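You operate a simulated robot arm through the tools that you are given. There is no shell and no other tool.

The job below is to be done with a simulated robot arm. You get a single attempt, and the scene is never put back.

TASK
Refit the pipe link, fix the faults on the status line and run a check that passes.
Fine: the status line names one thing to fix at a time, two in all; wait for 0.1 mbar or less, then press the check key once.

Only the result counts: the job must be done as asked and must still hold three seconds after the hand-in. Knocking over, shifting, dropping, spilling or breaking anything else fails it.

THE ROBOT
A 7-joint arm with a two-finger parallel gripper, fixed in place. Base frame: the origin is at the foot of the arm, x ahead of it, y to its left, z up. Lengths are in m, angles in degrees, forces in N, time in s.
Its first joint turns from -132.0 to 132.0 degrees. Payload 3.91 kg.
Tool frame: the origin (TCP) lies between the finger pads and is the grasp point; the fingertips stand 0.03 m ahead of it; z points along the fingers, y is the line along which they close. Largest opening 0.11 m; finger width 0.02, thickness 0.01; the body of the gripper, 0.048 by 0.112 m, starts 0.055 m behind the TCP.
Orientation is that of the tool frame in the base frame, as [roll, pitch, yaw] about the fixed x, y, z axes, in that order (R = Rz(yaw) Ry(pitch) Rx(roll)). With the fingers straight down and closing along the base's y, the tool's x points along the base's -x, its y along +y and its z along -z.

THE INTERFACE
- The arm moves only by the tool drive_tool. Its argument "deltas" is text: rows parted by semicolons, each of 7 numbers parted by spaces: the turn, a rotation vector about the tool's x, y, z in degrees, then the shift along the tool's x, y, z in m, then the finger opening in m, from 0 to 0.11. In form: rx ry rz tx ty tz jaw; .... A call has 1 to 20 rows; each row is the pose to reach, as a shift and turn from the pose commanded when the call began, along the tool's axes at that moment. Rows are played at 5 a second. More than 0.05 m and 8.6 degrees between two rows, or a gripper value outside its range, and nothing of the call is played. Where a pose cannot be reached the arm comes as near as it can. A force on the tool above 40 N (or 10 N above the force at the start of the call, whichever is more), or a blocked arm, ends the call early, and 0.2 s more pass. Each finger travels about 0.108 m/s and halts on what it meets, pressing with about 41 N; the grip force reading is that of the motor and also rises with nothing between the fingers. The clock runs only during rows and for 0.2 s after the last one: add rows that repeat a pose to give the fingers time. The reply holds the time, the measured pose of the TCP, the force on the tool along the base axes, the opening and the grip force, in the units named above and with some noise, with the torque about the TCP (base axes, N m) and any sound that the robot's microphone picked up.
- Cameras (640 x 400 px; columns grow to the right, rows downward): "scene" is fixed at [0.0494, 0.6491, 1.6366]; the picture's right is [0.21, -0.98, 0.00], its down [-0.83, -0.18, -0.54] and it looks along [0.52, 0.11, -0.84] (base axes); focal length 348 px, centre (320, 200). "wrist" rides on the gripper at [0.072, 0.017, -0.103] in the tool frame; the picture's right is [-0.23, 0.97, 0.00], its down [-0.76, -0.18, -0.62] and it looks along [-0.61, -0.14, 0.78] (tool axes); focal length 222 px, centre (320, 200). There is no depth. A picture from a camera that has moved, and an enlarged one, comes with that camera's place and axes in the base frame and with its lens.
- camera(camera): a new picture of that camera. No time passes.
- close_up(camera, box): a new picture of the part [left, top, right, bottom] of that camera's present view, enlarged. No time passes.
- job_done(): hands the job in; it is judged then, once.

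Places have to be worked out from the pictures, the camera data and where the tool is seen. Open the gripper and draw the arm clear of the work before you hand the job in, unless the task says otherwise.

The tools are called after ">>>" as name(argument=value, ...) on one line, values as JSON. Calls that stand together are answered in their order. drive_tool: Moves the arm, as the interface text tells. Its arguments: {"type":"object","properties":{"deltas":{"type":"string"}},"required":["deltas"]} The other tools are called the same way: camera (camera) takes a picture; close_up (camera, box) takes an enlarged picture of a part of a camera's view; job_done () hands the job in.

At the start:

```text
time: 0.0
ee_pos: [0.3497, 0.6504, 1.2847]
ee_rot: [179.9, 0.0, -180.0]
force: [-0.1, -0.2, 0.3]
ft_torque: [-0.01, -0.01, -0.02]
gripper_width: 0.1097
grip_force: 0.1
```

scene: 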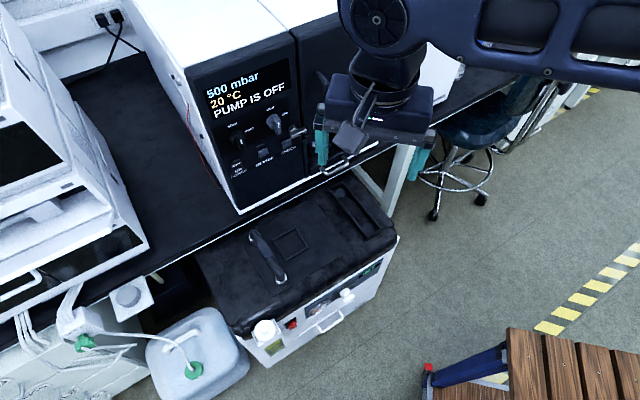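
wrist: 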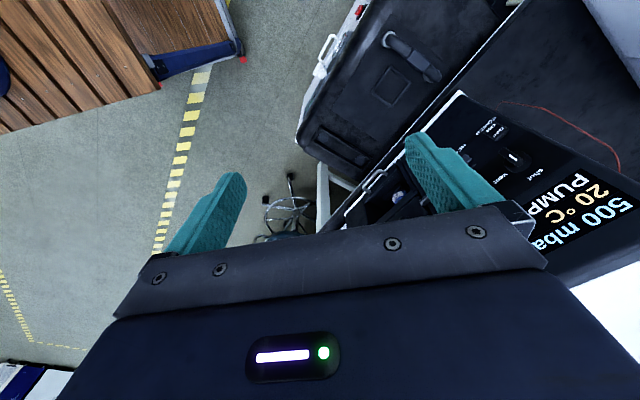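

The status reads "500 mbar, 20 °C, PUMP IS OFF". I'll look closer at the panel and the surroundings before moving.

>>> close_up(camera="scene", box=[180, 50, 340, 215])

>>> close_up(camera="scene", box=[0, 250, 240, 400])

>>> close_up(camera="scene", box=[190, 170, 410, 380])

>>> close_up(camera="wrist", box=[400, 80, 640, 280])

```text
2.42 times, centred on (260, 132) of scene
camera zoom: at [0.0494, 0.6491, 1.6366], right [0.21, -0.98, 0.0], down [-0.83, -0.18, -0.54], along [0.52, 0.11, -0.84], focal length 844 px, centre (466, 364)
```

zoom: 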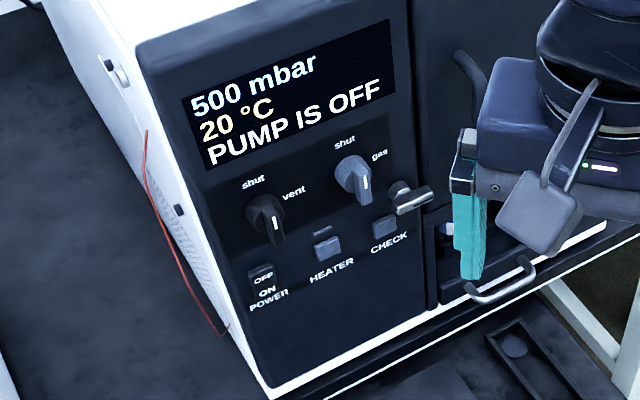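

```text
2.67 times, centred on (120, 325) of scene
camera zoom: at [0.0494, 0.6491, 1.6366], right [0.21, -0.98, 0.0], down [-0.83, -0.18, -0.54], along [0.52, 0.11, -0.84], focal length 929 px, centre (853, -133)
```

zoom: 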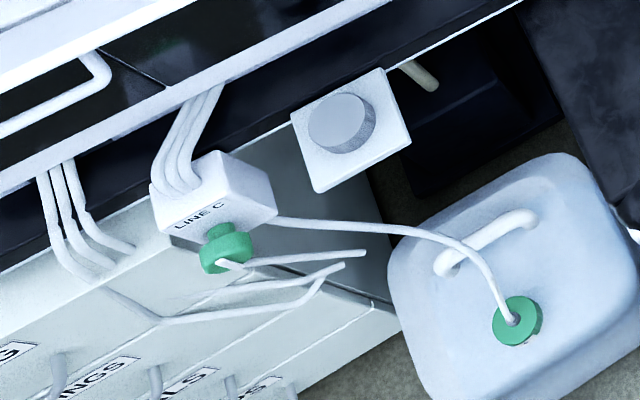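

```text
1.90 times, centred on (300, 275) of scene
camera zoom: at [0.0494, 0.6491, 1.6366], right [0.21, -0.98, 0.0], down [-0.83, -0.18, -0.54], along [0.52, 0.11, -0.84], focal length 663 px, centre (358, 57)
```

zoom: 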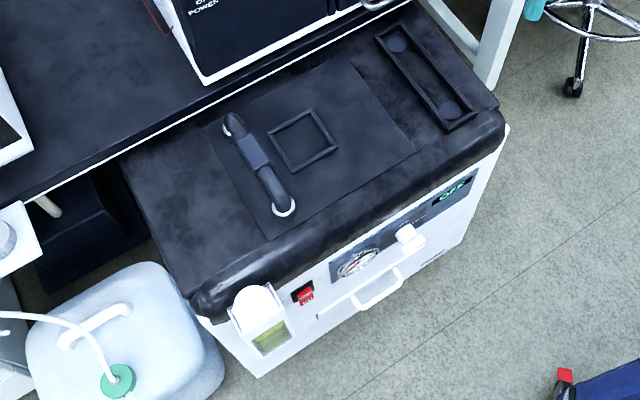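

```text
2.00 times, centred on (520, 180) of wrist
camera zoom: at [0.2764, 0.6679, 1.3874], right [0.23, 0.97, 0.0], down [0.76, -0.18, 0.62], along [0.61, -0.14, -0.78], focal length 444 px, centre (-80, 240)
```

zoom: 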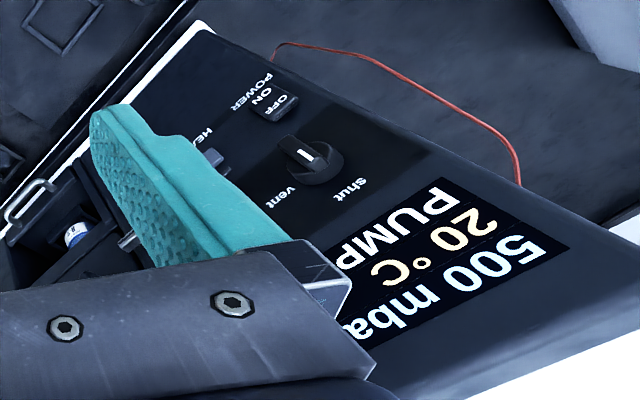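

The gripper hides part of the panel, so I'll slide the tool toward −y at the same height. That clears the scene camera's view of the oven and the pump.

>>> drive_tool(deltas="0 0 0 -0.016 -0.045 0 0.11; 0 0 0 -0.032 -0.09 0 0.11; 0 0 0 -0.048 -0.135 0 0.11; 0 0 0 -0.064 -0.18 0 0.11; 0 0 0 -0.08 -0.225 0 0.11; 0 0 0 -0.096 -0.27 0 0.11; 0 0 0 -0.112 -0.315 0 0.11; 0 0 0 -0.128 -0.36 0 0.11; 0 0 0 -0.144 -0.405 0 0.11; 0 0 0 -0.144 -0.405 0 0.11")

```text
time: 2.2
ee_pos: [0.4942, 0.2478, 1.2826]
ee_rot: [179.9, 0.0, -179.9]
force: [-0.1, 0.6, -0.3]
ft_torque: [-0.01, 0.01, 0.01]
gripper_width: 0.1102
grip_force: 0.1
```

The tool has reached about (0.49, 0.25, 1.28). Now I'll take pictures of the unobstructed scene.

>>> camera(camera="scene")

>>> camera(camera="wrist")

>>> close_up(camera="scene", box=[200, 80, 440, 230])

>>> close_up(camera="scene", box=[215, 90, 315, 180])

>>> close_up(camera="scene", box=[230, 270, 390, 370])

>>> close_up(camera="scene", box=[240, 170, 400, 290])

```text
taken
```

scene: 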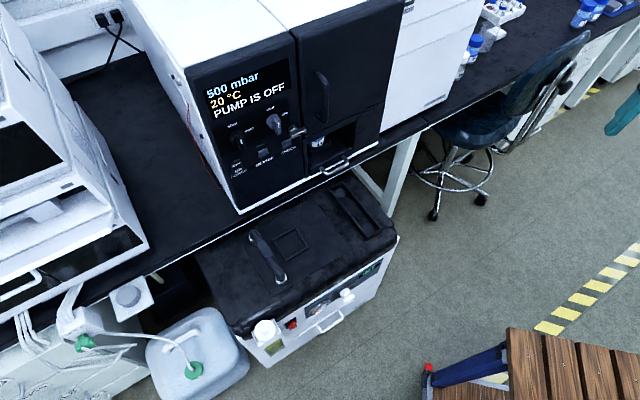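

```text
taken
camera wrist: at [0.4212, 0.266, 1.3855], right [0.23, 0.97, 0.0], down [0.76, -0.18, 0.62], along [0.61, -0.14, -0.78], focal length 222 px, centre (320, 200)
```

wrist: 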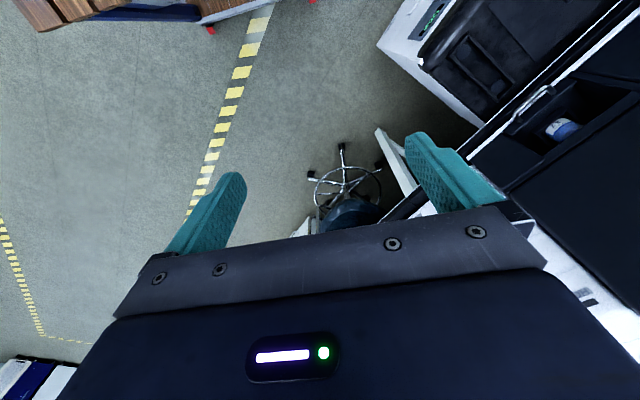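

```text
2.67 times, centred on (320, 155) of scene
camera zoom: at [0.0494, 0.6491, 1.6366], right [0.21, -0.98, 0.0], down [-0.83, -0.18, -0.54], along [0.52, 0.11, -0.84], focal length 929 px, centre (320, 320)
```

zoom: 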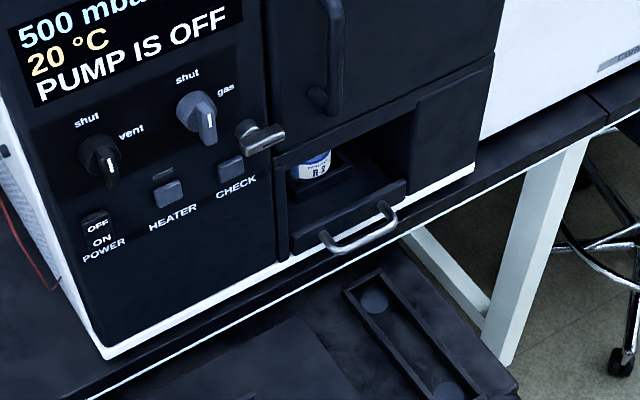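

```text
4.44 times, centred on (265, 135) of scene
camera zoom: at [0.0494, 0.6491, 1.6366], right [0.21, -0.98, 0.0], down [-0.83, -0.18, -0.54], along [0.52, 0.11, -0.84], focal length 1548 px, centre (564, 489)
```

zoom: 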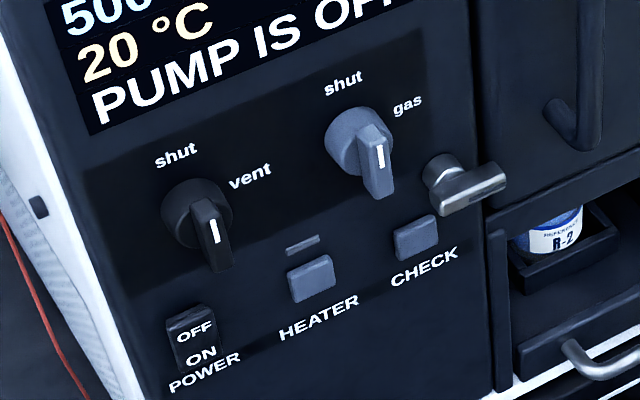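

```text
4.00 times, centred on (310, 320) of scene
camera zoom: at [0.0494, 0.6491, 1.6366], right [0.21, -0.98, 0.0], down [-0.83, -0.18, -0.54], along [0.52, 0.11, -0.84], focal length 1393 px, centre (360, -280)
```

zoom: 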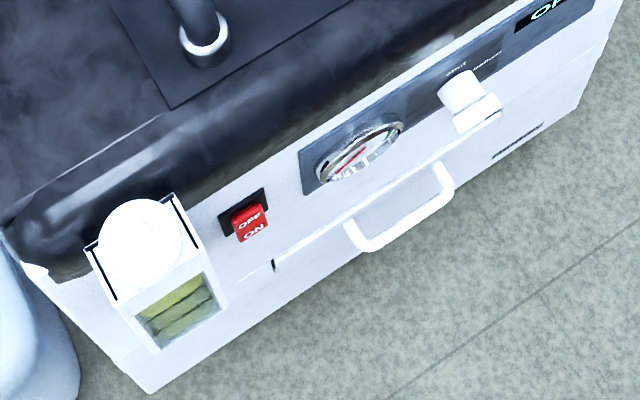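

```text
3.33 times, centred on (320, 230) of scene
camera zoom: at [0.0494, 0.6491, 1.6366], right [0.21, -0.98, 0.0], down [-0.83, -0.18, -0.54], along [0.52, 0.11, -0.84], focal length 1161 px, centre (320, 100)
```

zoom: 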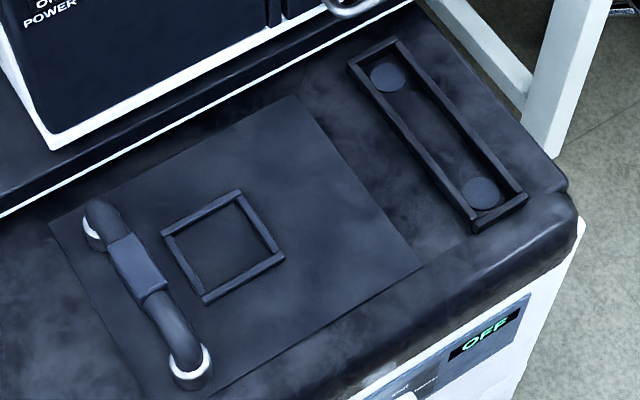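

The link is a U-shaped pipe with a grip block, standing on the pump lid. There is also a tray with two discs and a square frame. The oven front looks turned about 45° in the base frame, so I'll yaw the tool +45° and move in to view the pump lid from above.

>>> drive_tool(deltas="0 0 -5 0.0274 0.0313 0.015 0.11; 0 0 -10 0.0549 0.0627 0.03 0.11; 0 0 -15 0.0823 0.094 0.045 0.11; 0 0 -20 0.1098 0.1253 0.06 0.11; 0 0 -25 0.1372 0.1567 0.075 0.11; 0 0 -30 0.1647 0.188 0.09 0.11; 0 0 -35 0.1921 0.2193 0.105 0.11; 0 0 -40 0.2196 0.2507 0.12 0.11; 0 0 -45 0.247 0.282 0.135 0.11; 0 0 -45 0.247 0.282 0.135 0.11")

>>> camera(camera="wrist")

>>> camera(camera="scene")

```text
time: 4.4
ee_pos: [0.2426, 0.5293, 1.1482]
ee_rot: [180.0, 0.0, -134.8]
force: [-0.6, -0.1, 0.6]
ft_torque: [0.04, -0.05, 0.03]
gripper_width: 0.1099
grip_force: 0.1
```

```text
taken
camera wrist: at [0.1788, 0.4899, 1.2515], right [-0.53, 0.85, 0.0], down [0.66, 0.41, 0.62], along [0.53, 0.33, -0.78], focal length 222 px, centre (320, 200)
```

wrist: 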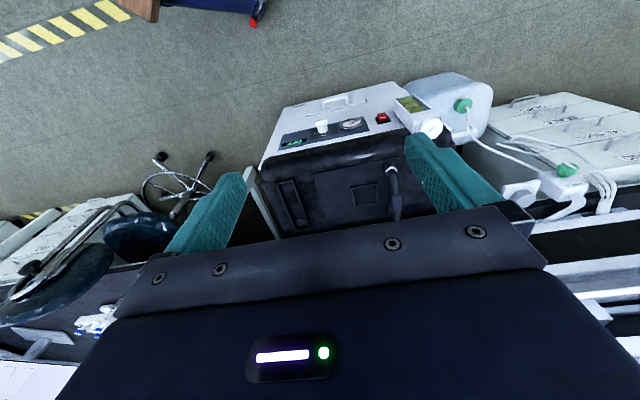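

```text
taken
```

scene: 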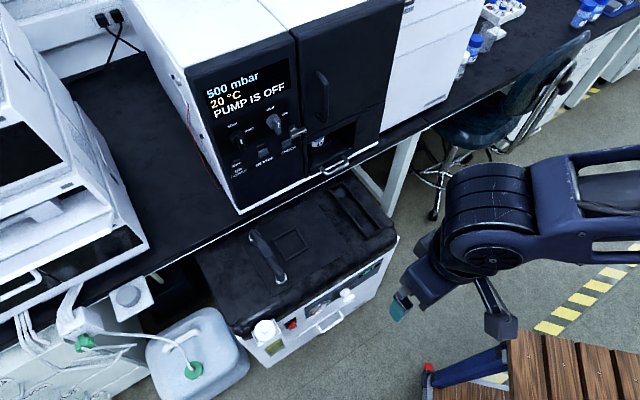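

The pump lid lies just above the fingers in this picture. I'll enlarge that part to study the link and the tray.

>>> close_up(camera="wrist", box=[260, 70, 460, 240])

>>> close_up(camera="wrist", box=[340, 140, 440, 220])

>>> close_up(camera="wrist", box=[260, 80, 380, 170])

>>> close_up(camera="scene", box=[235, 215, 315, 295])

>>> close_up(camera="scene", box=[325, 170, 405, 250])

```text
2.35 times, centred on (360, 155) of wrist
camera zoom: at [0.1788, 0.4899, 1.2515], right [-0.53, 0.85, 0.0], down [0.66, 0.41, 0.62], along [0.53, 0.33, -0.78], focal length 523 px, centre (226, 306)
```

zoom: 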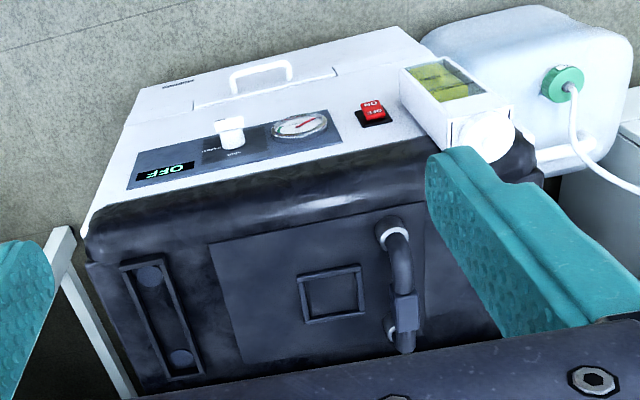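

```text
5.00 times, centred on (390, 180) of wrist
camera zoom: at [0.1788, 0.4899, 1.2515], right [-0.53, 0.85, 0.0], down [0.66, 0.41, 0.62], along [0.53, 0.33, -0.78], focal length 1111 px, centre (-30, 300)
```

zoom: 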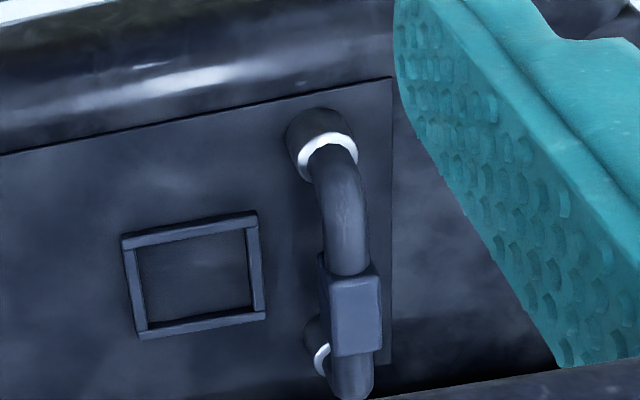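

```text
4.44 times, centred on (320, 125) of wrist
camera zoom: at [0.1788, 0.4899, 1.2515], right [-0.53, 0.85, 0.0], down [0.66, 0.41, 0.62], along [0.53, 0.33, -0.78], focal length 987 px, centre (320, 533)
```

zoom: 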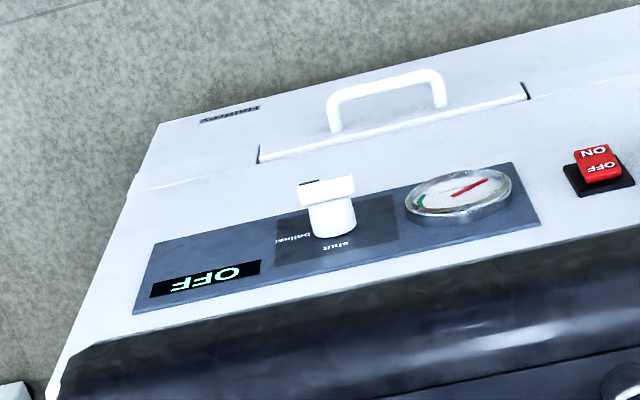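

```text
5.00 times, centred on (275, 255) of scene
camera zoom: at [0.0494, 0.6491, 1.6366], right [0.21, -0.98, 0.0], down [-0.83, -0.18, -0.54], along [0.52, 0.11, -0.84], focal length 1741 px, centre (545, -75)
```

zoom: 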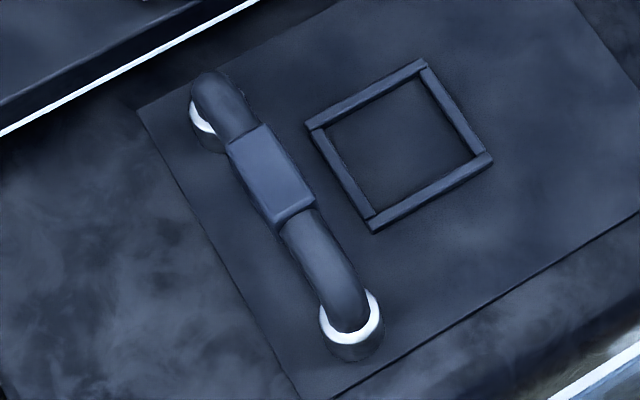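

```text
5.00 times, centred on (365, 210) of scene
camera zoom: at [0.0494, 0.6491, 1.6366], right [0.21, -0.98, 0.0], down [-0.83, -0.18, -0.54], along [0.52, 0.11, -0.84], focal length 1741 px, centre (95, 150)
```

zoom: 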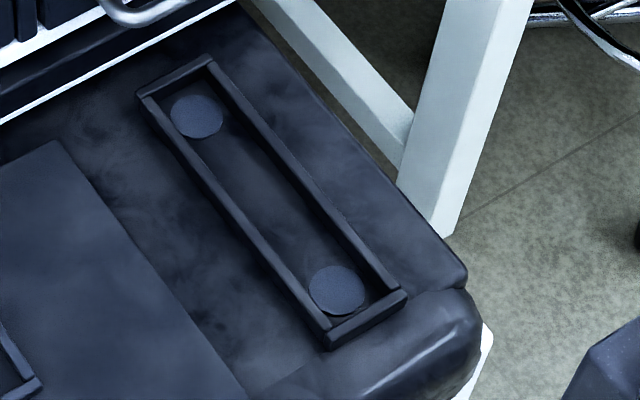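

From the two views, the link's rings sit at about (0.34, 0.82, 0.74) and (0.44, 0.92, 0.74). Its grip block top is near (0.39, 0.87, 0.79), and the tray discs have the same 0.15 m spacing. I'll bring the camera closer to see how the link is seated.

>>> drive_tool(deltas="0 0 0 -0.024 0.017 0.031 0.11; 0 0 0 -0.0485 0.034 0.062 0.11; 0 0 0 -0.073 0.051 0.093 0.11; 0 0 0 -0.097 0.068 0.124 0.11; 0 0 0 -0.121 0.085 0.155 0.11; 0 0 0 -0.1455 0.102 0.186 0.11; 0 0 0 -0.17 0.119 0.217 0.11; 0 0 0 -0.194 0.1365 0.248 0.11; 0 0 0 -0.194 0.1365 0.248 0.11")

>>> camera(camera="wrist")

>>> camera(camera="scene")

```text
time: 6.4
ee_pos: [0.287, 0.7657, 0.8997]
ee_rot: [180.0, 0.0, -134.9]
force: [-0.3, 1.2, 0.2]
ft_torque: [-0.02, 0.0, -0.01]
gripper_width: 0.1101
grip_force: 0.0
```

```text
taken
camera wrist: at [0.2222, 0.7267, 1.002], right [-0.53, 0.85, 0.0], down [0.66, 0.41, 0.62], along [0.53, 0.33, -0.78], focal length 222 px, centre (320, 200)
```

wrist: 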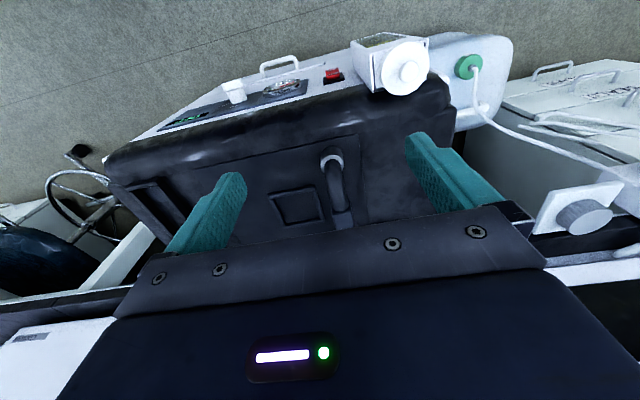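

```text
taken
```

scene: 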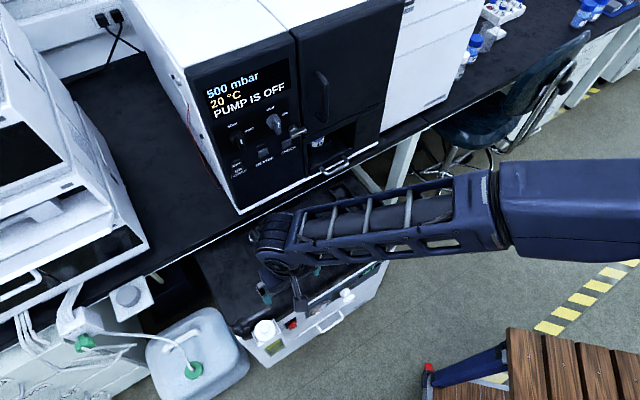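

The link stands between the fingers in this view. I'll enlarge it.

>>> close_up(camera="wrist", box=[250, 130, 410, 230])

>>> close_up(camera="wrist", box=[160, 50, 360, 150])

```text
4.00 times, centred on (330, 180) of wrist
camera zoom: at [0.2222, 0.7267, 1.002], right [-0.53, 0.85, 0.0], down [0.66, 0.41, 0.62], along [0.53, 0.33, -0.78], focal length 888 px, centre (280, 280)
```

zoom: 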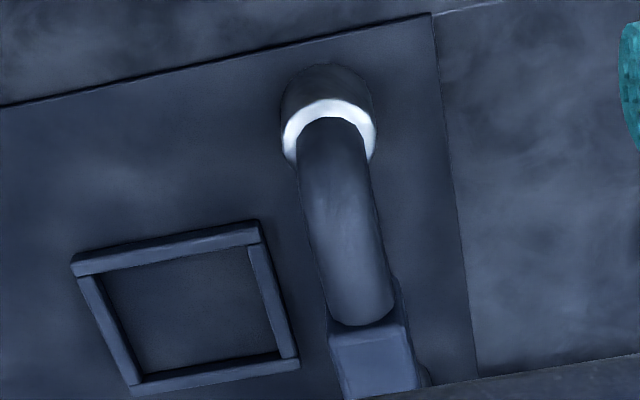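

```text
3.20 times, centred on (260, 100) of wrist
camera zoom: at [0.2222, 0.7267, 1.002], right [-0.53, 0.85, 0.0], down [0.66, 0.41, 0.62], along [0.53, 0.33, -0.78], focal length 711 px, centre (512, 520)
```

zoom: 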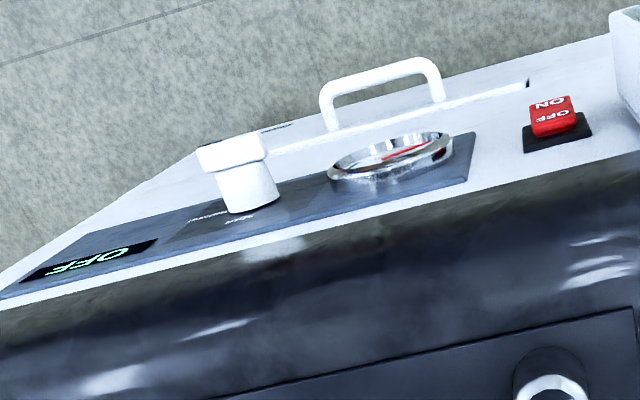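

The rings look like sockets about 2 cm high with the pipe set in them. To judge whether the link is really seated I need a low side view. I'll yaw the tool another 90° and shift along the pump, keeping above the link's height.

>>> drive_tool(deltas="0 0 -7.5 -0.009 -0.012 0 0.11; 0 0 -15 -0.018 -0.024 0 0.11; 0 0 -22.5 -0.027 -0.036 0 0.11; 0 0 -30 -0.036 -0.048 0 0.11; 0 0 -37.5 -0.045 -0.06 0 0.11; 0 0 -45 -0.054 -0.072 0 0.11; 0 0 -52.5 -0.063 -0.084 0 0.11; 0 0 -60 -0.072 -0.096 0 0.11; 0 0 -67.5 -0.081 -0.108 0 0.11; 0 0 -75 -0.09 -0.12 0 0.11; 0 0 -82.5 -0.098 -0.13 0 0.11; 0 0 -90 -0.106 -0.139 0 0.11; 0 0 -90 -0.106 -0.139 0 0.11")

>>> camera(camera="wrist")

>>> camera(camera="scene")

```text
time: 9.2
ee_pos: [0.4597, 0.7377, 0.9019]
ee_rot: [179.9, 0.0, -44.8]
force: [-0.9, -0.1, -0.6]
ft_torque: [0.03, 0.0, 0.02]
gripper_width: 0.11
grip_force: 0.1
```

```text
taken
camera wrist: at [0.4995, 0.6752, 1.0039], right [-0.85, -0.53, 0.0], down [-0.41, 0.66, 0.62], along [-0.33, 0.53, -0.78], focal length 222 px, centre (320, 200)
```

wrist: 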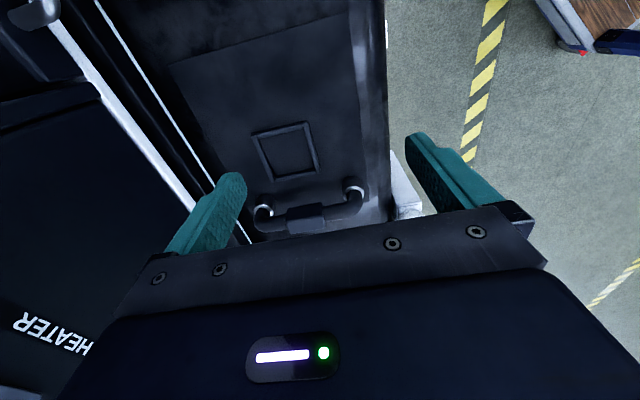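

```text
taken
```

scene: 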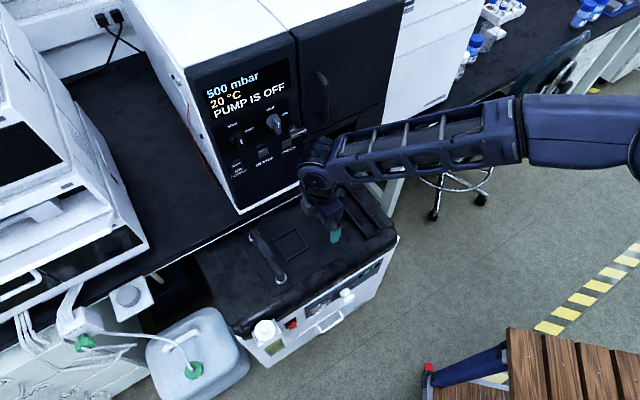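

The link is in side view now. I'll enlarge it before tilting further.

>>> close_up(camera="wrist", box=[230, 100, 400, 240])

>>> close_up(camera="wrist", box=[240, 160, 380, 240])

```text
2.86 times, centred on (315, 170) of wrist
camera zoom: at [0.4995, 0.6752, 1.0039], right [-0.85, -0.53, 0.0], down [-0.41, 0.66, 0.62], along [-0.33, 0.53, -0.78], focal length 635 px, centre (334, 286)
```

zoom: 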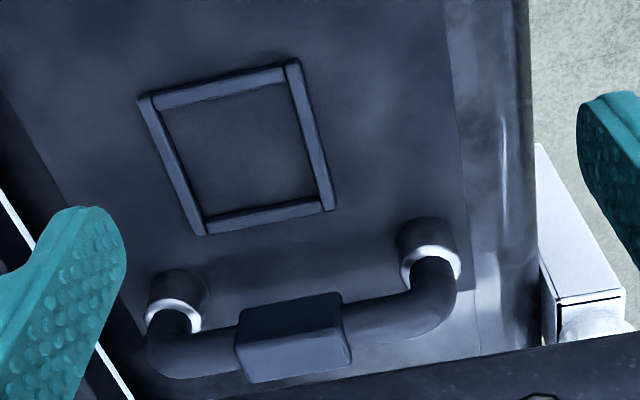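

```text
4.57 times, centred on (310, 200) of wrist
camera zoom: at [0.4995, 0.6752, 1.0039], right [-0.85, -0.53, 0.0], down [-0.41, 0.66, 0.62], along [-0.33, 0.53, -0.78], focal length 1015 px, centre (366, 200)
```

zoom: 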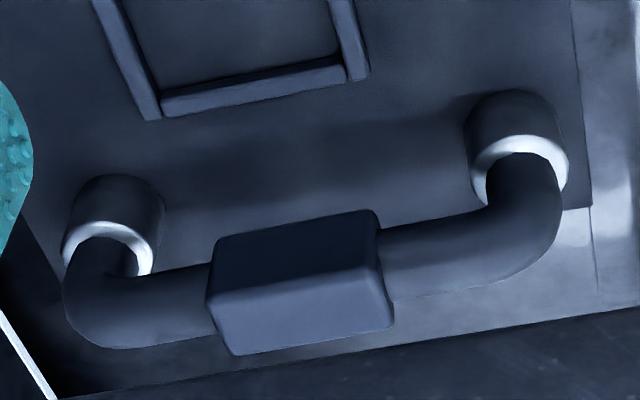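

The link's two legs stand in sockets with bright rims. I'll tilt the tool about 26° and come slightly lower to see from the side whether there is a gap.

>>> drive_tool(deltas="0 -6.5 0 0.005 0.003 0.005 0.11; 0 -13 0 0.01 0.006 0.01 0.11; 0 -19.5 0 0.015 0.009 0.015 0.11; 0 -26 0 0.02 0.012 0.02 0.11; 0 -32 0 0.025 0.015 0.02 0.11; 0 -32 0 0.025 0.015 0.02 0.11")

>>> camera(camera="wrist")

>>> close_up(camera="wrist", box=[230, 100, 400, 206])

>>> camera(camera="scene")

```text
time: 10.6
ee_pos: [0.4681, 0.7098, 0.8818]
ee_rot: [180.0, 32.1, -45.0]
force: [-0.3, -0.4, -0.6]
ft_torque: [0.05, -0.03, -0.03]
gripper_width: 0.1098
grip_force: 0.0
```

```text
taken
camera wrist: at [0.5375, 0.6167, 0.9305], right [-0.82, -0.55, 0.12], down [-0.1, 0.35, 0.93], along [-0.56, 0.76, -0.34], focal length 222 px, centre (320, 200)
```

wrist: 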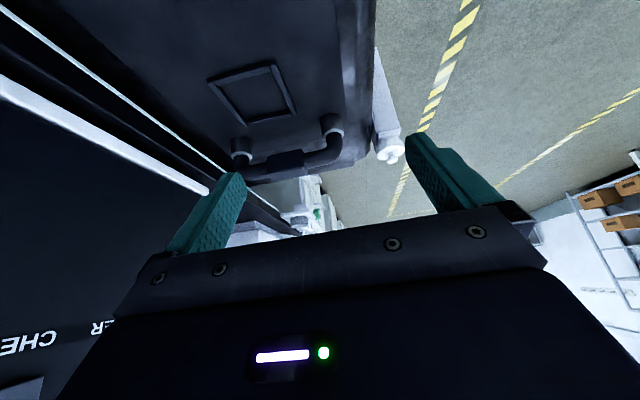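

```text
3.76 times, centred on (315, 153) of wrist
camera zoom: at [0.5375, 0.6167, 0.9305], right [-0.82, -0.55, 0.12], down [-0.1, 0.35, 0.93], along [-0.56, 0.76, -0.34], focal length 836 px, centre (339, 377)
```

zoom: 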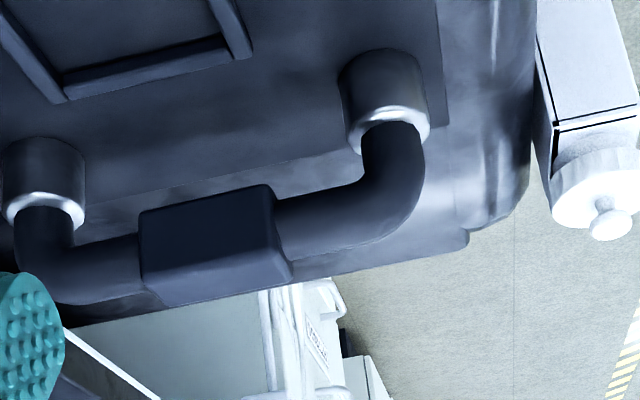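

```text
taken
```

scene: 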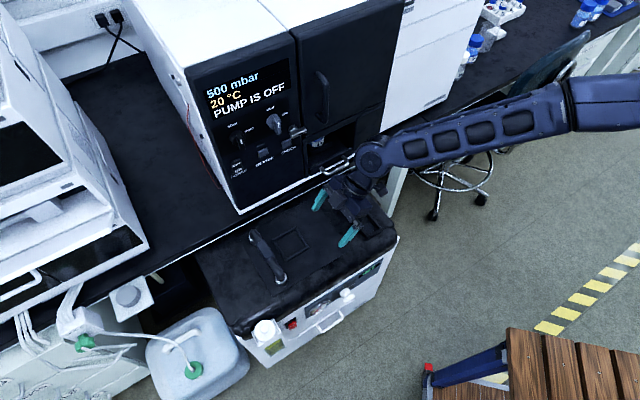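

The legs sit in collars on a plate, and the tray's discs look about the same size as those collars, so I want a look at the tray too. I'll untilt and back away from the oven, then turn the tool to face the tray.

>>> drive_tool(deltas="0 6.5 0 -0.005 0.012 -0.008 0.11; 0 13 0 -0.01 0.025 -0.016 0.11; 0 19.5 0 -0.015 0.037 -0.025 0.11; 0 26 0 -0.021 0.05 -0.034 0.11; 0 32 0 -0.021 0.05 -0.034 0.11; 0 32 0 -0.021 0.05 -0.034 0.11")

>>> drive_tool(deltas="0 0 7.5 0.01 0.007 0 0.11; 0 0 15 0.02 0.014 0 0.11; 0 0 22.5 0.03 0.021 0 0.11; 0 0 30 0.04 0.028 0 0.11; 0 0 37.5 0.05 0.035 0 0.11; 0 0 45 0.06 0.042 0 0.11; 0 0 52.5 0.07 0.049 0 0.11; 0 0 60 0.08 0.056 0 0.11; 0 0 67.5 0.09 0.063 0 0.11; 0 0 75 0.1 0.07 0 0.11; 0 0 82.5 0.11 0.077 0 0.11; 0 0 90 0.12 0.08 0 0.11; 0 0 90 0.12 0.08 0 0.11")

>>> camera(camera="wrist")

>>> close_up(camera="wrist", box=[230, 60, 430, 220])

```text
time: 12.0
ee_pos: [0.4322, 0.6731, 0.9222]
ee_rot: [180.0, -0.2, -45.0]
force: [0.3, -1.0, 0.4]
ft_torque: [-0.02, 0.03, 0.03]
gripper_width: 0.1098
grip_force: 0.1
```

```text
time: 14.8
ee_pos: [0.4591, 0.5311, 0.9208]
ee_rot: [180.0, 0.0, -135.1]
force: [-0.7, -0.4, 0.0]
ft_torque: [-0.02, -0.01, 0.04]
gripper_width: 0.1099
grip_force: 0.1
```

```text
taken
camera wrist: at [0.3956, 0.4934, 1.0237], right [-0.53, 0.85, 0.0], down [0.66, 0.41, 0.62], along [0.53, 0.33, -0.78], focal length 222 px, centre (320, 200)
```

wrist: 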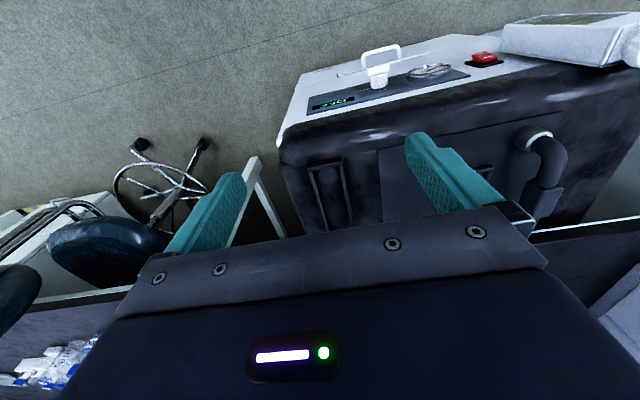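

```text
2.50 times, centred on (330, 140) of wrist
camera zoom: at [0.3956, 0.4934, 1.0237], right [-0.53, 0.85, 0.0], down [0.66, 0.41, 0.62], along [0.53, 0.33, -0.78], focal length 555 px, centre (295, 350)
```

zoom: 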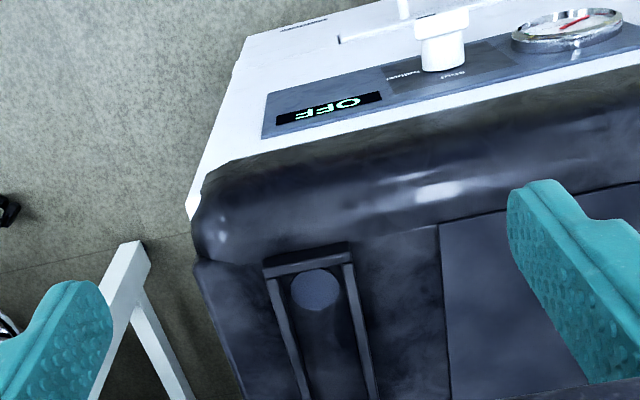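

The tray's discs are flat pads at the link's spacing, so nothing is decided yet. A gentle lift of the link by its block will show what is part of it. I'll move above the block, at about (0.396, 0.871), with the fingers closing across it.

>>> drive_tool(deltas="0 0 0 -0.0245 0.0356 0.0025 0.11; 0 0 0 -0.049 0.0713 0.005 0.11; 0 0 0 -0.0735 0.1069 0.0075 0.11; 0 0 0 -0.098 0.1425 0.01 0.11; 0 0 0 -0.1225 0.1781 0.0125 0.11; 0 0 0 -0.147 0.2138 0.015 0.11; 0 0 0 -0.1715 0.2494 0.0175 0.11; 0 0 0 -0.196 0.285 0.02 0.11; 0 0 0 -0.196 0.285 0.02 0.11")

>>> camera(camera="wrist")

>>> camera(camera="scene")

```text
time: 16.8
ee_pos: [0.3962, 0.8711, 0.9021]
ee_rot: [180.0, 0.0, -134.9]
force: [-0.5, 1.4, 0.0]
ft_torque: [0.0, 0.0, 0.0]
gripper_width: 0.11
grip_force: 0.1
```

```text
taken
camera wrist: at [0.3327, 0.8321, 1.0052], right [-0.53, 0.85, 0.0], down [0.66, 0.41, 0.62], along [0.53, 0.33, -0.78], focal length 222 px, centre (320, 200)
```

wrist: 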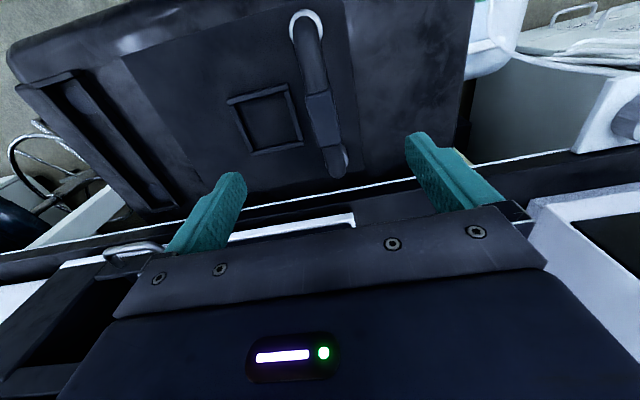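

```text
taken
```

scene: 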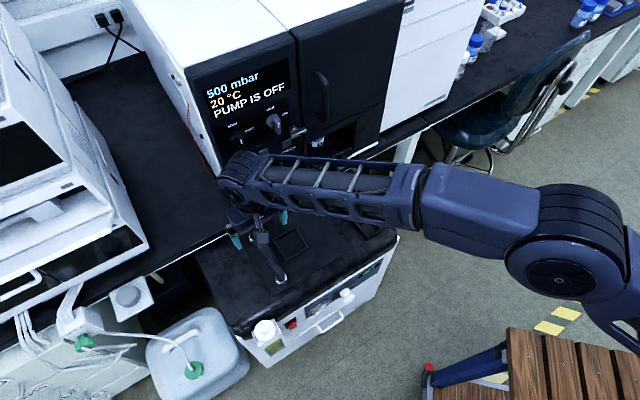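

I now see the link from nearly overhead. I'll enlarge it to refine its position before descending.

>>> close_up(camera="wrist", box=[220, 0, 400, 190])

>>> close_up(camera="wrist", box=[270, 80, 370, 180])

```text
2.11 times, centred on (310, 95) of wrist
camera zoom: at [0.3327, 0.8321, 1.0052], right [-0.53, 0.85, 0.0], down [0.66, 0.41, 0.62], along [0.53, 0.33, -0.78], focal length 468 px, centre (341, 421)
```

zoom: 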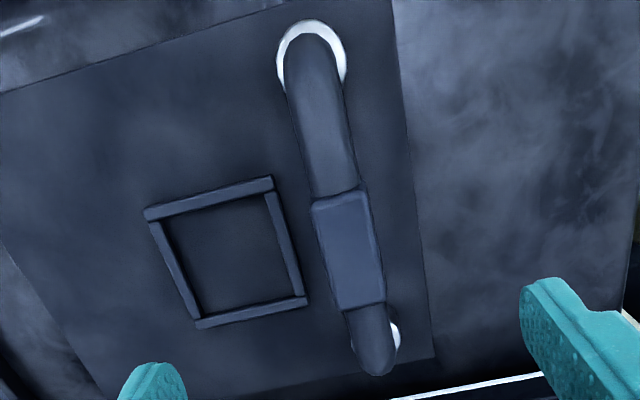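

```text
4.00 times, centred on (320, 130) of wrist
camera zoom: at [0.3327, 0.8321, 1.0052], right [-0.53, 0.85, 0.0], down [0.66, 0.41, 0.62], along [0.53, 0.33, -0.78], focal length 888 px, centre (320, 480)
```

zoom: 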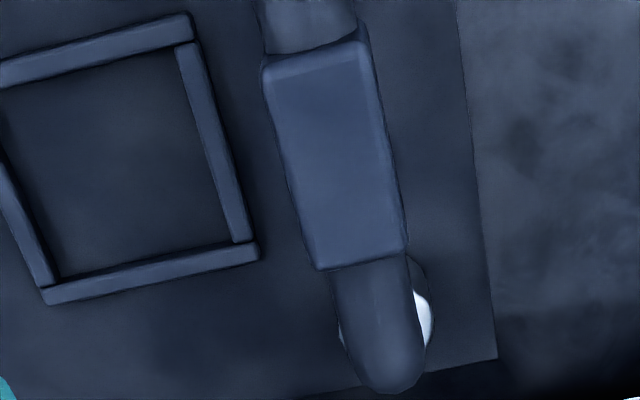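

Refined estimates: block top center is about (0.394, 0.874, 0.783), 0.024 m wide and turned ~46°. I'll descend straight over it with the jaws at 0.07, stopping with the TCP at z ≈ 0.772, then check.

>>> drive_tool(deltas="0 0 -1.2 0 0.003 0.03 0.07; 0 0 -1.2 0 0.003 0.06 0.07; 0 0 -1.2 0 0.003 0.085 0.07; 0 0 -1.2 0 0.003 0.11 0.07; 0 0 -1.2 0 0.003 0.13 0.07; 0 0 -1.2 0 0.003 0.13 0.07")

>>> camera(camera="wrist")

>>> camera(camera="scene")

```text
time: 18.2
ee_pos: [0.3934, 0.8755, 0.7697]
ee_rot: [180.0, -0.1, -133.8]
force: [0.7, 0.1, -0.2]
ft_torque: [0.02, -0.01, 0.0]
gripper_width: 0.0699
grip_force: 0.1
```

```text
taken
camera wrist: at [0.3314, 0.8348, 0.8736], right [-0.55, 0.84, 0.0], down [0.66, 0.43, 0.62], along [0.52, 0.34, -0.78], focal length 222 px, centre (320, 200)
```

wrist: 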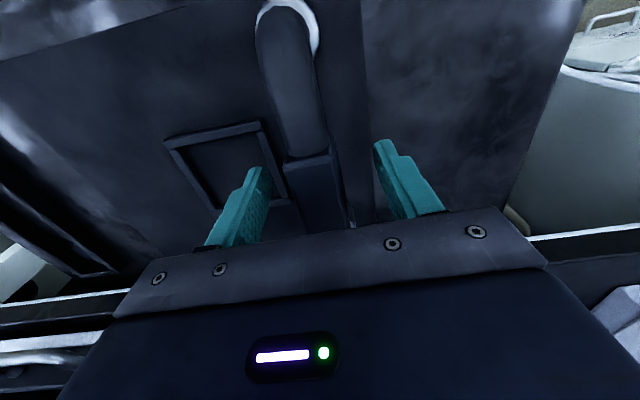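

```text
taken
```

scene: 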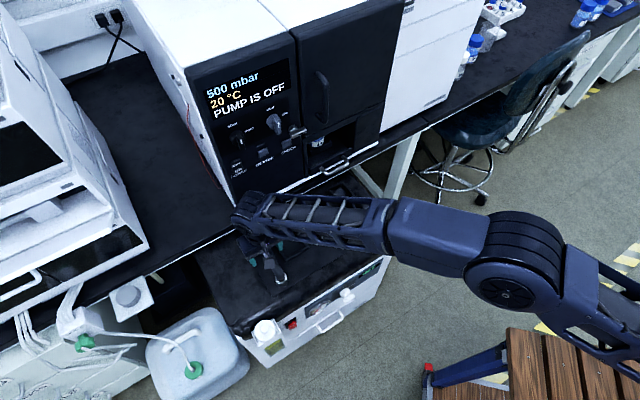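

The block is between the fingers and about 2 mm off-center. I'll nudge that out and close on it without lifting yet.

>>> drive_tool(deltas="0 0 0 0 -0.002 0 0.05; 0 0 0 0 -0.002 0 0.03; 0 0 0 0 -0.002 0 0.01; 0 0 0 0 -0.002 0 0.01; 0 0 0 0 -0.002 0 0.01")

>>> camera(camera="wrist")

```text
time: 19.4
ee_pos: [0.3955, 0.8724, 0.7721]
ee_rot: [180.0, -0.1, -133.8]
force: [-0.8, 1.0, 0.5]
ft_torque: [0.14, -0.14, 0.06]
gripper_width: 0.0278
grip_force: 40.8
```

```text
taken
camera wrist: at [0.3327, 0.8332, 0.8749], right [-0.55, 0.84, 0.0], down [0.66, 0.43, 0.62], along [0.52, 0.34, -0.78], focal length 222 px, centre (320, 200)
```

wrist: 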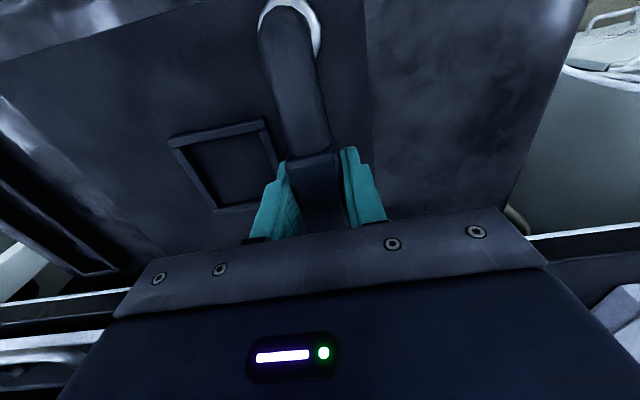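

The block is gripped, 0.028 m wide, with low forces. I'll press down a few millimetres to test whether the link is fully home.

>>> drive_tool(deltas="0 0 0 0 0 0.001 0.01; 0 0 0 0 0 0.002 0.01; 0 0 0 0 0 0.003 0.01; 0 0 0 0 0 0.004 0.01")

```text
time: 20.4
ee_pos: [0.3954, 0.8729, 0.7704]
ee_rot: [179.8, 0.1, -133.9]
force: [-6.0, 1.4, 29.0]
ft_torque: [-0.02, 0.01, -0.01]
gripper_width: 0.0275
grip_force: 40.7
```

Pressing 4 mm down met 29 N with almost no travel, so the link already rests on something solid. Next I'll lift it about 15 mm to see what comes along.

>>> drive_tool(deltas="0 0 0 0 0 -0.004 0.01; 0 0 0 0 0 -0.006 0.01; 0 0 0 0 0 -0.009 0.01; 0 0 0 0 0 -0.012 0.01; 0 0 0 0 0 -0.016 0.01; 0 0 0 0 0 -0.016 0.01")

>>> camera(camera="wrist")

>>> close_up(camera="wrist", box=[220, 0, 380, 120])

>>> close_up(camera="scene", box=[220, 190, 320, 300])

```text
time: 21.8
ee_pos: [0.3963, 0.8732, 0.7835]
ee_rot: [180.0, 0.0, -133.7]
force: [-0.6, 0.6, -2.2]
ft_torque: [-0.04, 0.02, 0.03]
gripper_width: 0.028
grip_force: 41.0
```

```text
taken
camera wrist: at [0.334, 0.8339, 0.8874], right [-0.55, 0.84, 0.0], down [0.66, 0.43, 0.62], along [0.52, 0.34, -0.78], focal length 222 px, centre (320, 200)
```

wrist: 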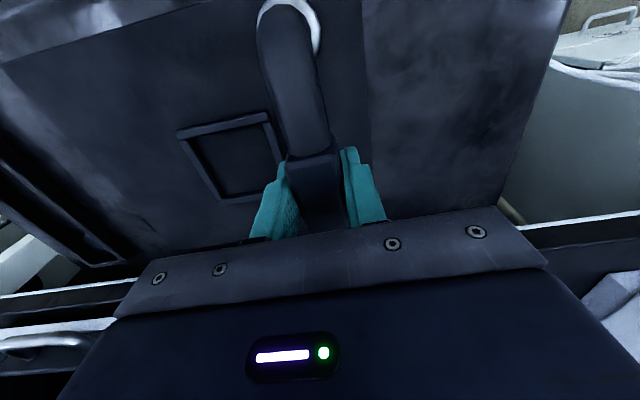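

```text
3.33 times, centred on (300, 60) of wrist
camera zoom: at [0.334, 0.8339, 0.8874], right [-0.55, 0.84, 0.0], down [0.66, 0.43, 0.62], along [0.52, 0.34, -0.78], focal length 740 px, centre (387, 667)
```

zoom: 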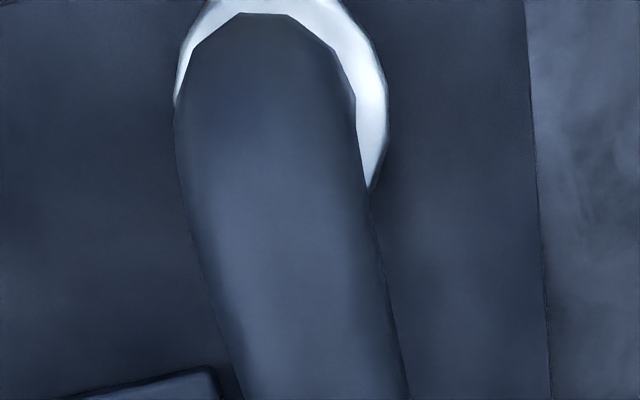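

```text
3.64 times, centred on (270, 245) of scene
camera zoom: at [0.0494, 0.6491, 1.6366], right [0.21, -0.98, 0.0], down [-0.83, -0.18, -0.54], along [0.52, 0.11, -0.84], focal length 1266 px, centre (502, 36)
```

zoom: 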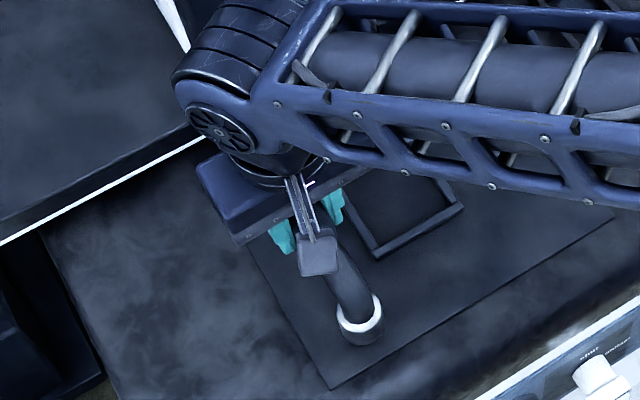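

The white rings rose with the link, so the collars belong to it, and it lifts freely at about 2 N. I'll raise it further to see what lies on the plate beneath.

>>> drive_tool(deltas="0 0 0 0.005 0 -0.02 0.01; 0 0 0 0.01 0 -0.04 0.01; 0 0 0 0.015 0 -0.06 0.01; 0 0 0 0.02 0 -0.08 0.01; 0 0 0 0.03 0 -0.1 0.01; 0 0 0 0.03 0 -0.1 0.01")

>>> camera(camera="wrist")

>>> camera(camera="scene")

>>> close_up(camera="scene", box=[200, 180, 340, 310])

```text
time: 23.2
ee_pos: [0.3746, 0.8483, 0.8822]
ee_rot: [-180.0, 0.0, -133.7]
force: [0.2, 0.5, -2.0]
ft_torque: [-0.03, 0.01, -0.02]
gripper_width: 0.028
grip_force: 41.4
```

```text
taken
camera wrist: at [0.312, 0.8091, 0.9857], right [-0.55, 0.84, 0.0], down [0.66, 0.43, 0.62], along [0.52, 0.34, -0.78], focal length 222 px, centre (320, 200)
```

wrist: 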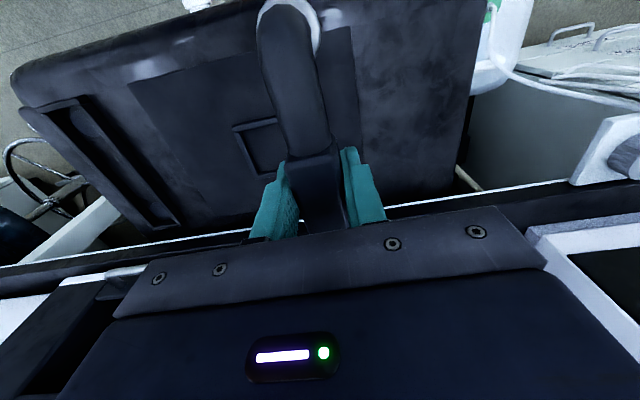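

```text
taken
```

scene: 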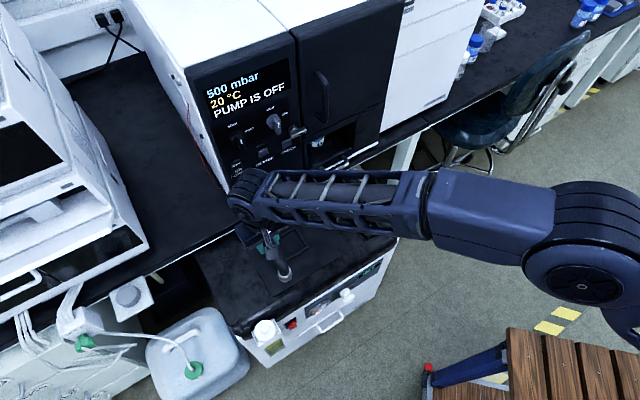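

```text
3.08 times, centred on (270, 245) of scene
camera zoom: at [0.0494, 0.6491, 1.6366], right [0.21, -0.98, 0.0], down [-0.83, -0.18, -0.54], along [0.52, 0.11, -0.84], focal length 1072 px, centre (474, 62)
```

zoom: 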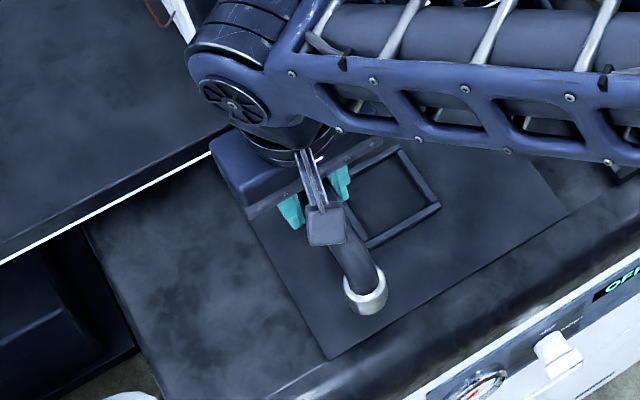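

The plate under the link is bare, so it was only parked there. The tray's two discs, which match the collar size and spacing, are the ports it must go back onto. I'll enlarge the current view of the tray to locate the discs precisely.

>>> close_up(camera="wrist", box=[10, 70, 210, 250])

>>> close_up(camera="wrist", box=[230, 0, 380, 110])

>>> close_up(camera="scene", box=[250, 240, 310, 300])

```text
2.22 times, centred on (110, 160) of wrist
camera zoom: at [0.312, 0.8091, 0.9857], right [-0.55, 0.84, 0.0], down [0.66, 0.43, 0.62], along [0.52, 0.34, -0.78], focal length 494 px, centre (787, 289)
```

zoom: 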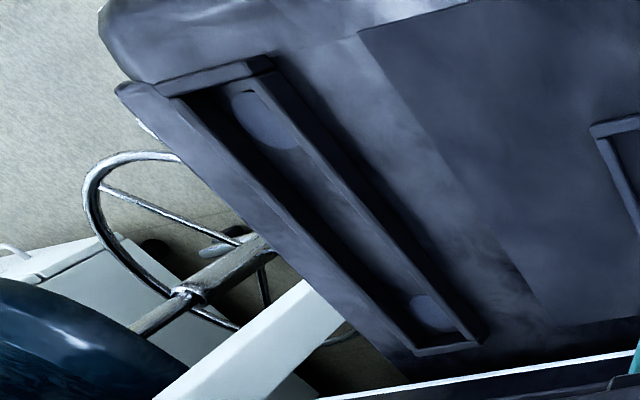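

```text
3.64 times, centred on (305, 55) of wrist
camera zoom: at [0.312, 0.8091, 0.9857], right [-0.55, 0.84, 0.0], down [0.66, 0.43, 0.62], along [0.52, 0.34, -0.78], focal length 808 px, centre (374, 727)
```

zoom: 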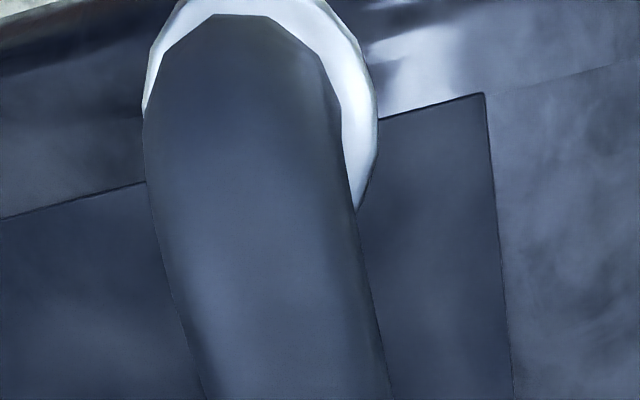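

```text
6.67 times, centred on (280, 270) of scene
camera zoom: at [0.0494, 0.6491, 1.6366], right [0.21, -0.98, 0.0], down [-0.83, -0.18, -0.54], along [0.52, 0.11, -0.84], focal length 2322 px, centre (587, -267)
```

zoom: 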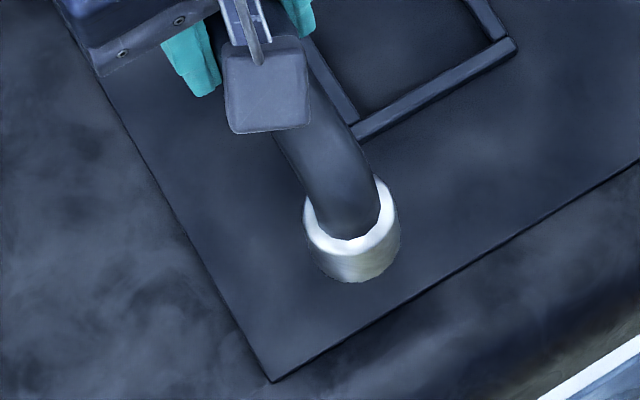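

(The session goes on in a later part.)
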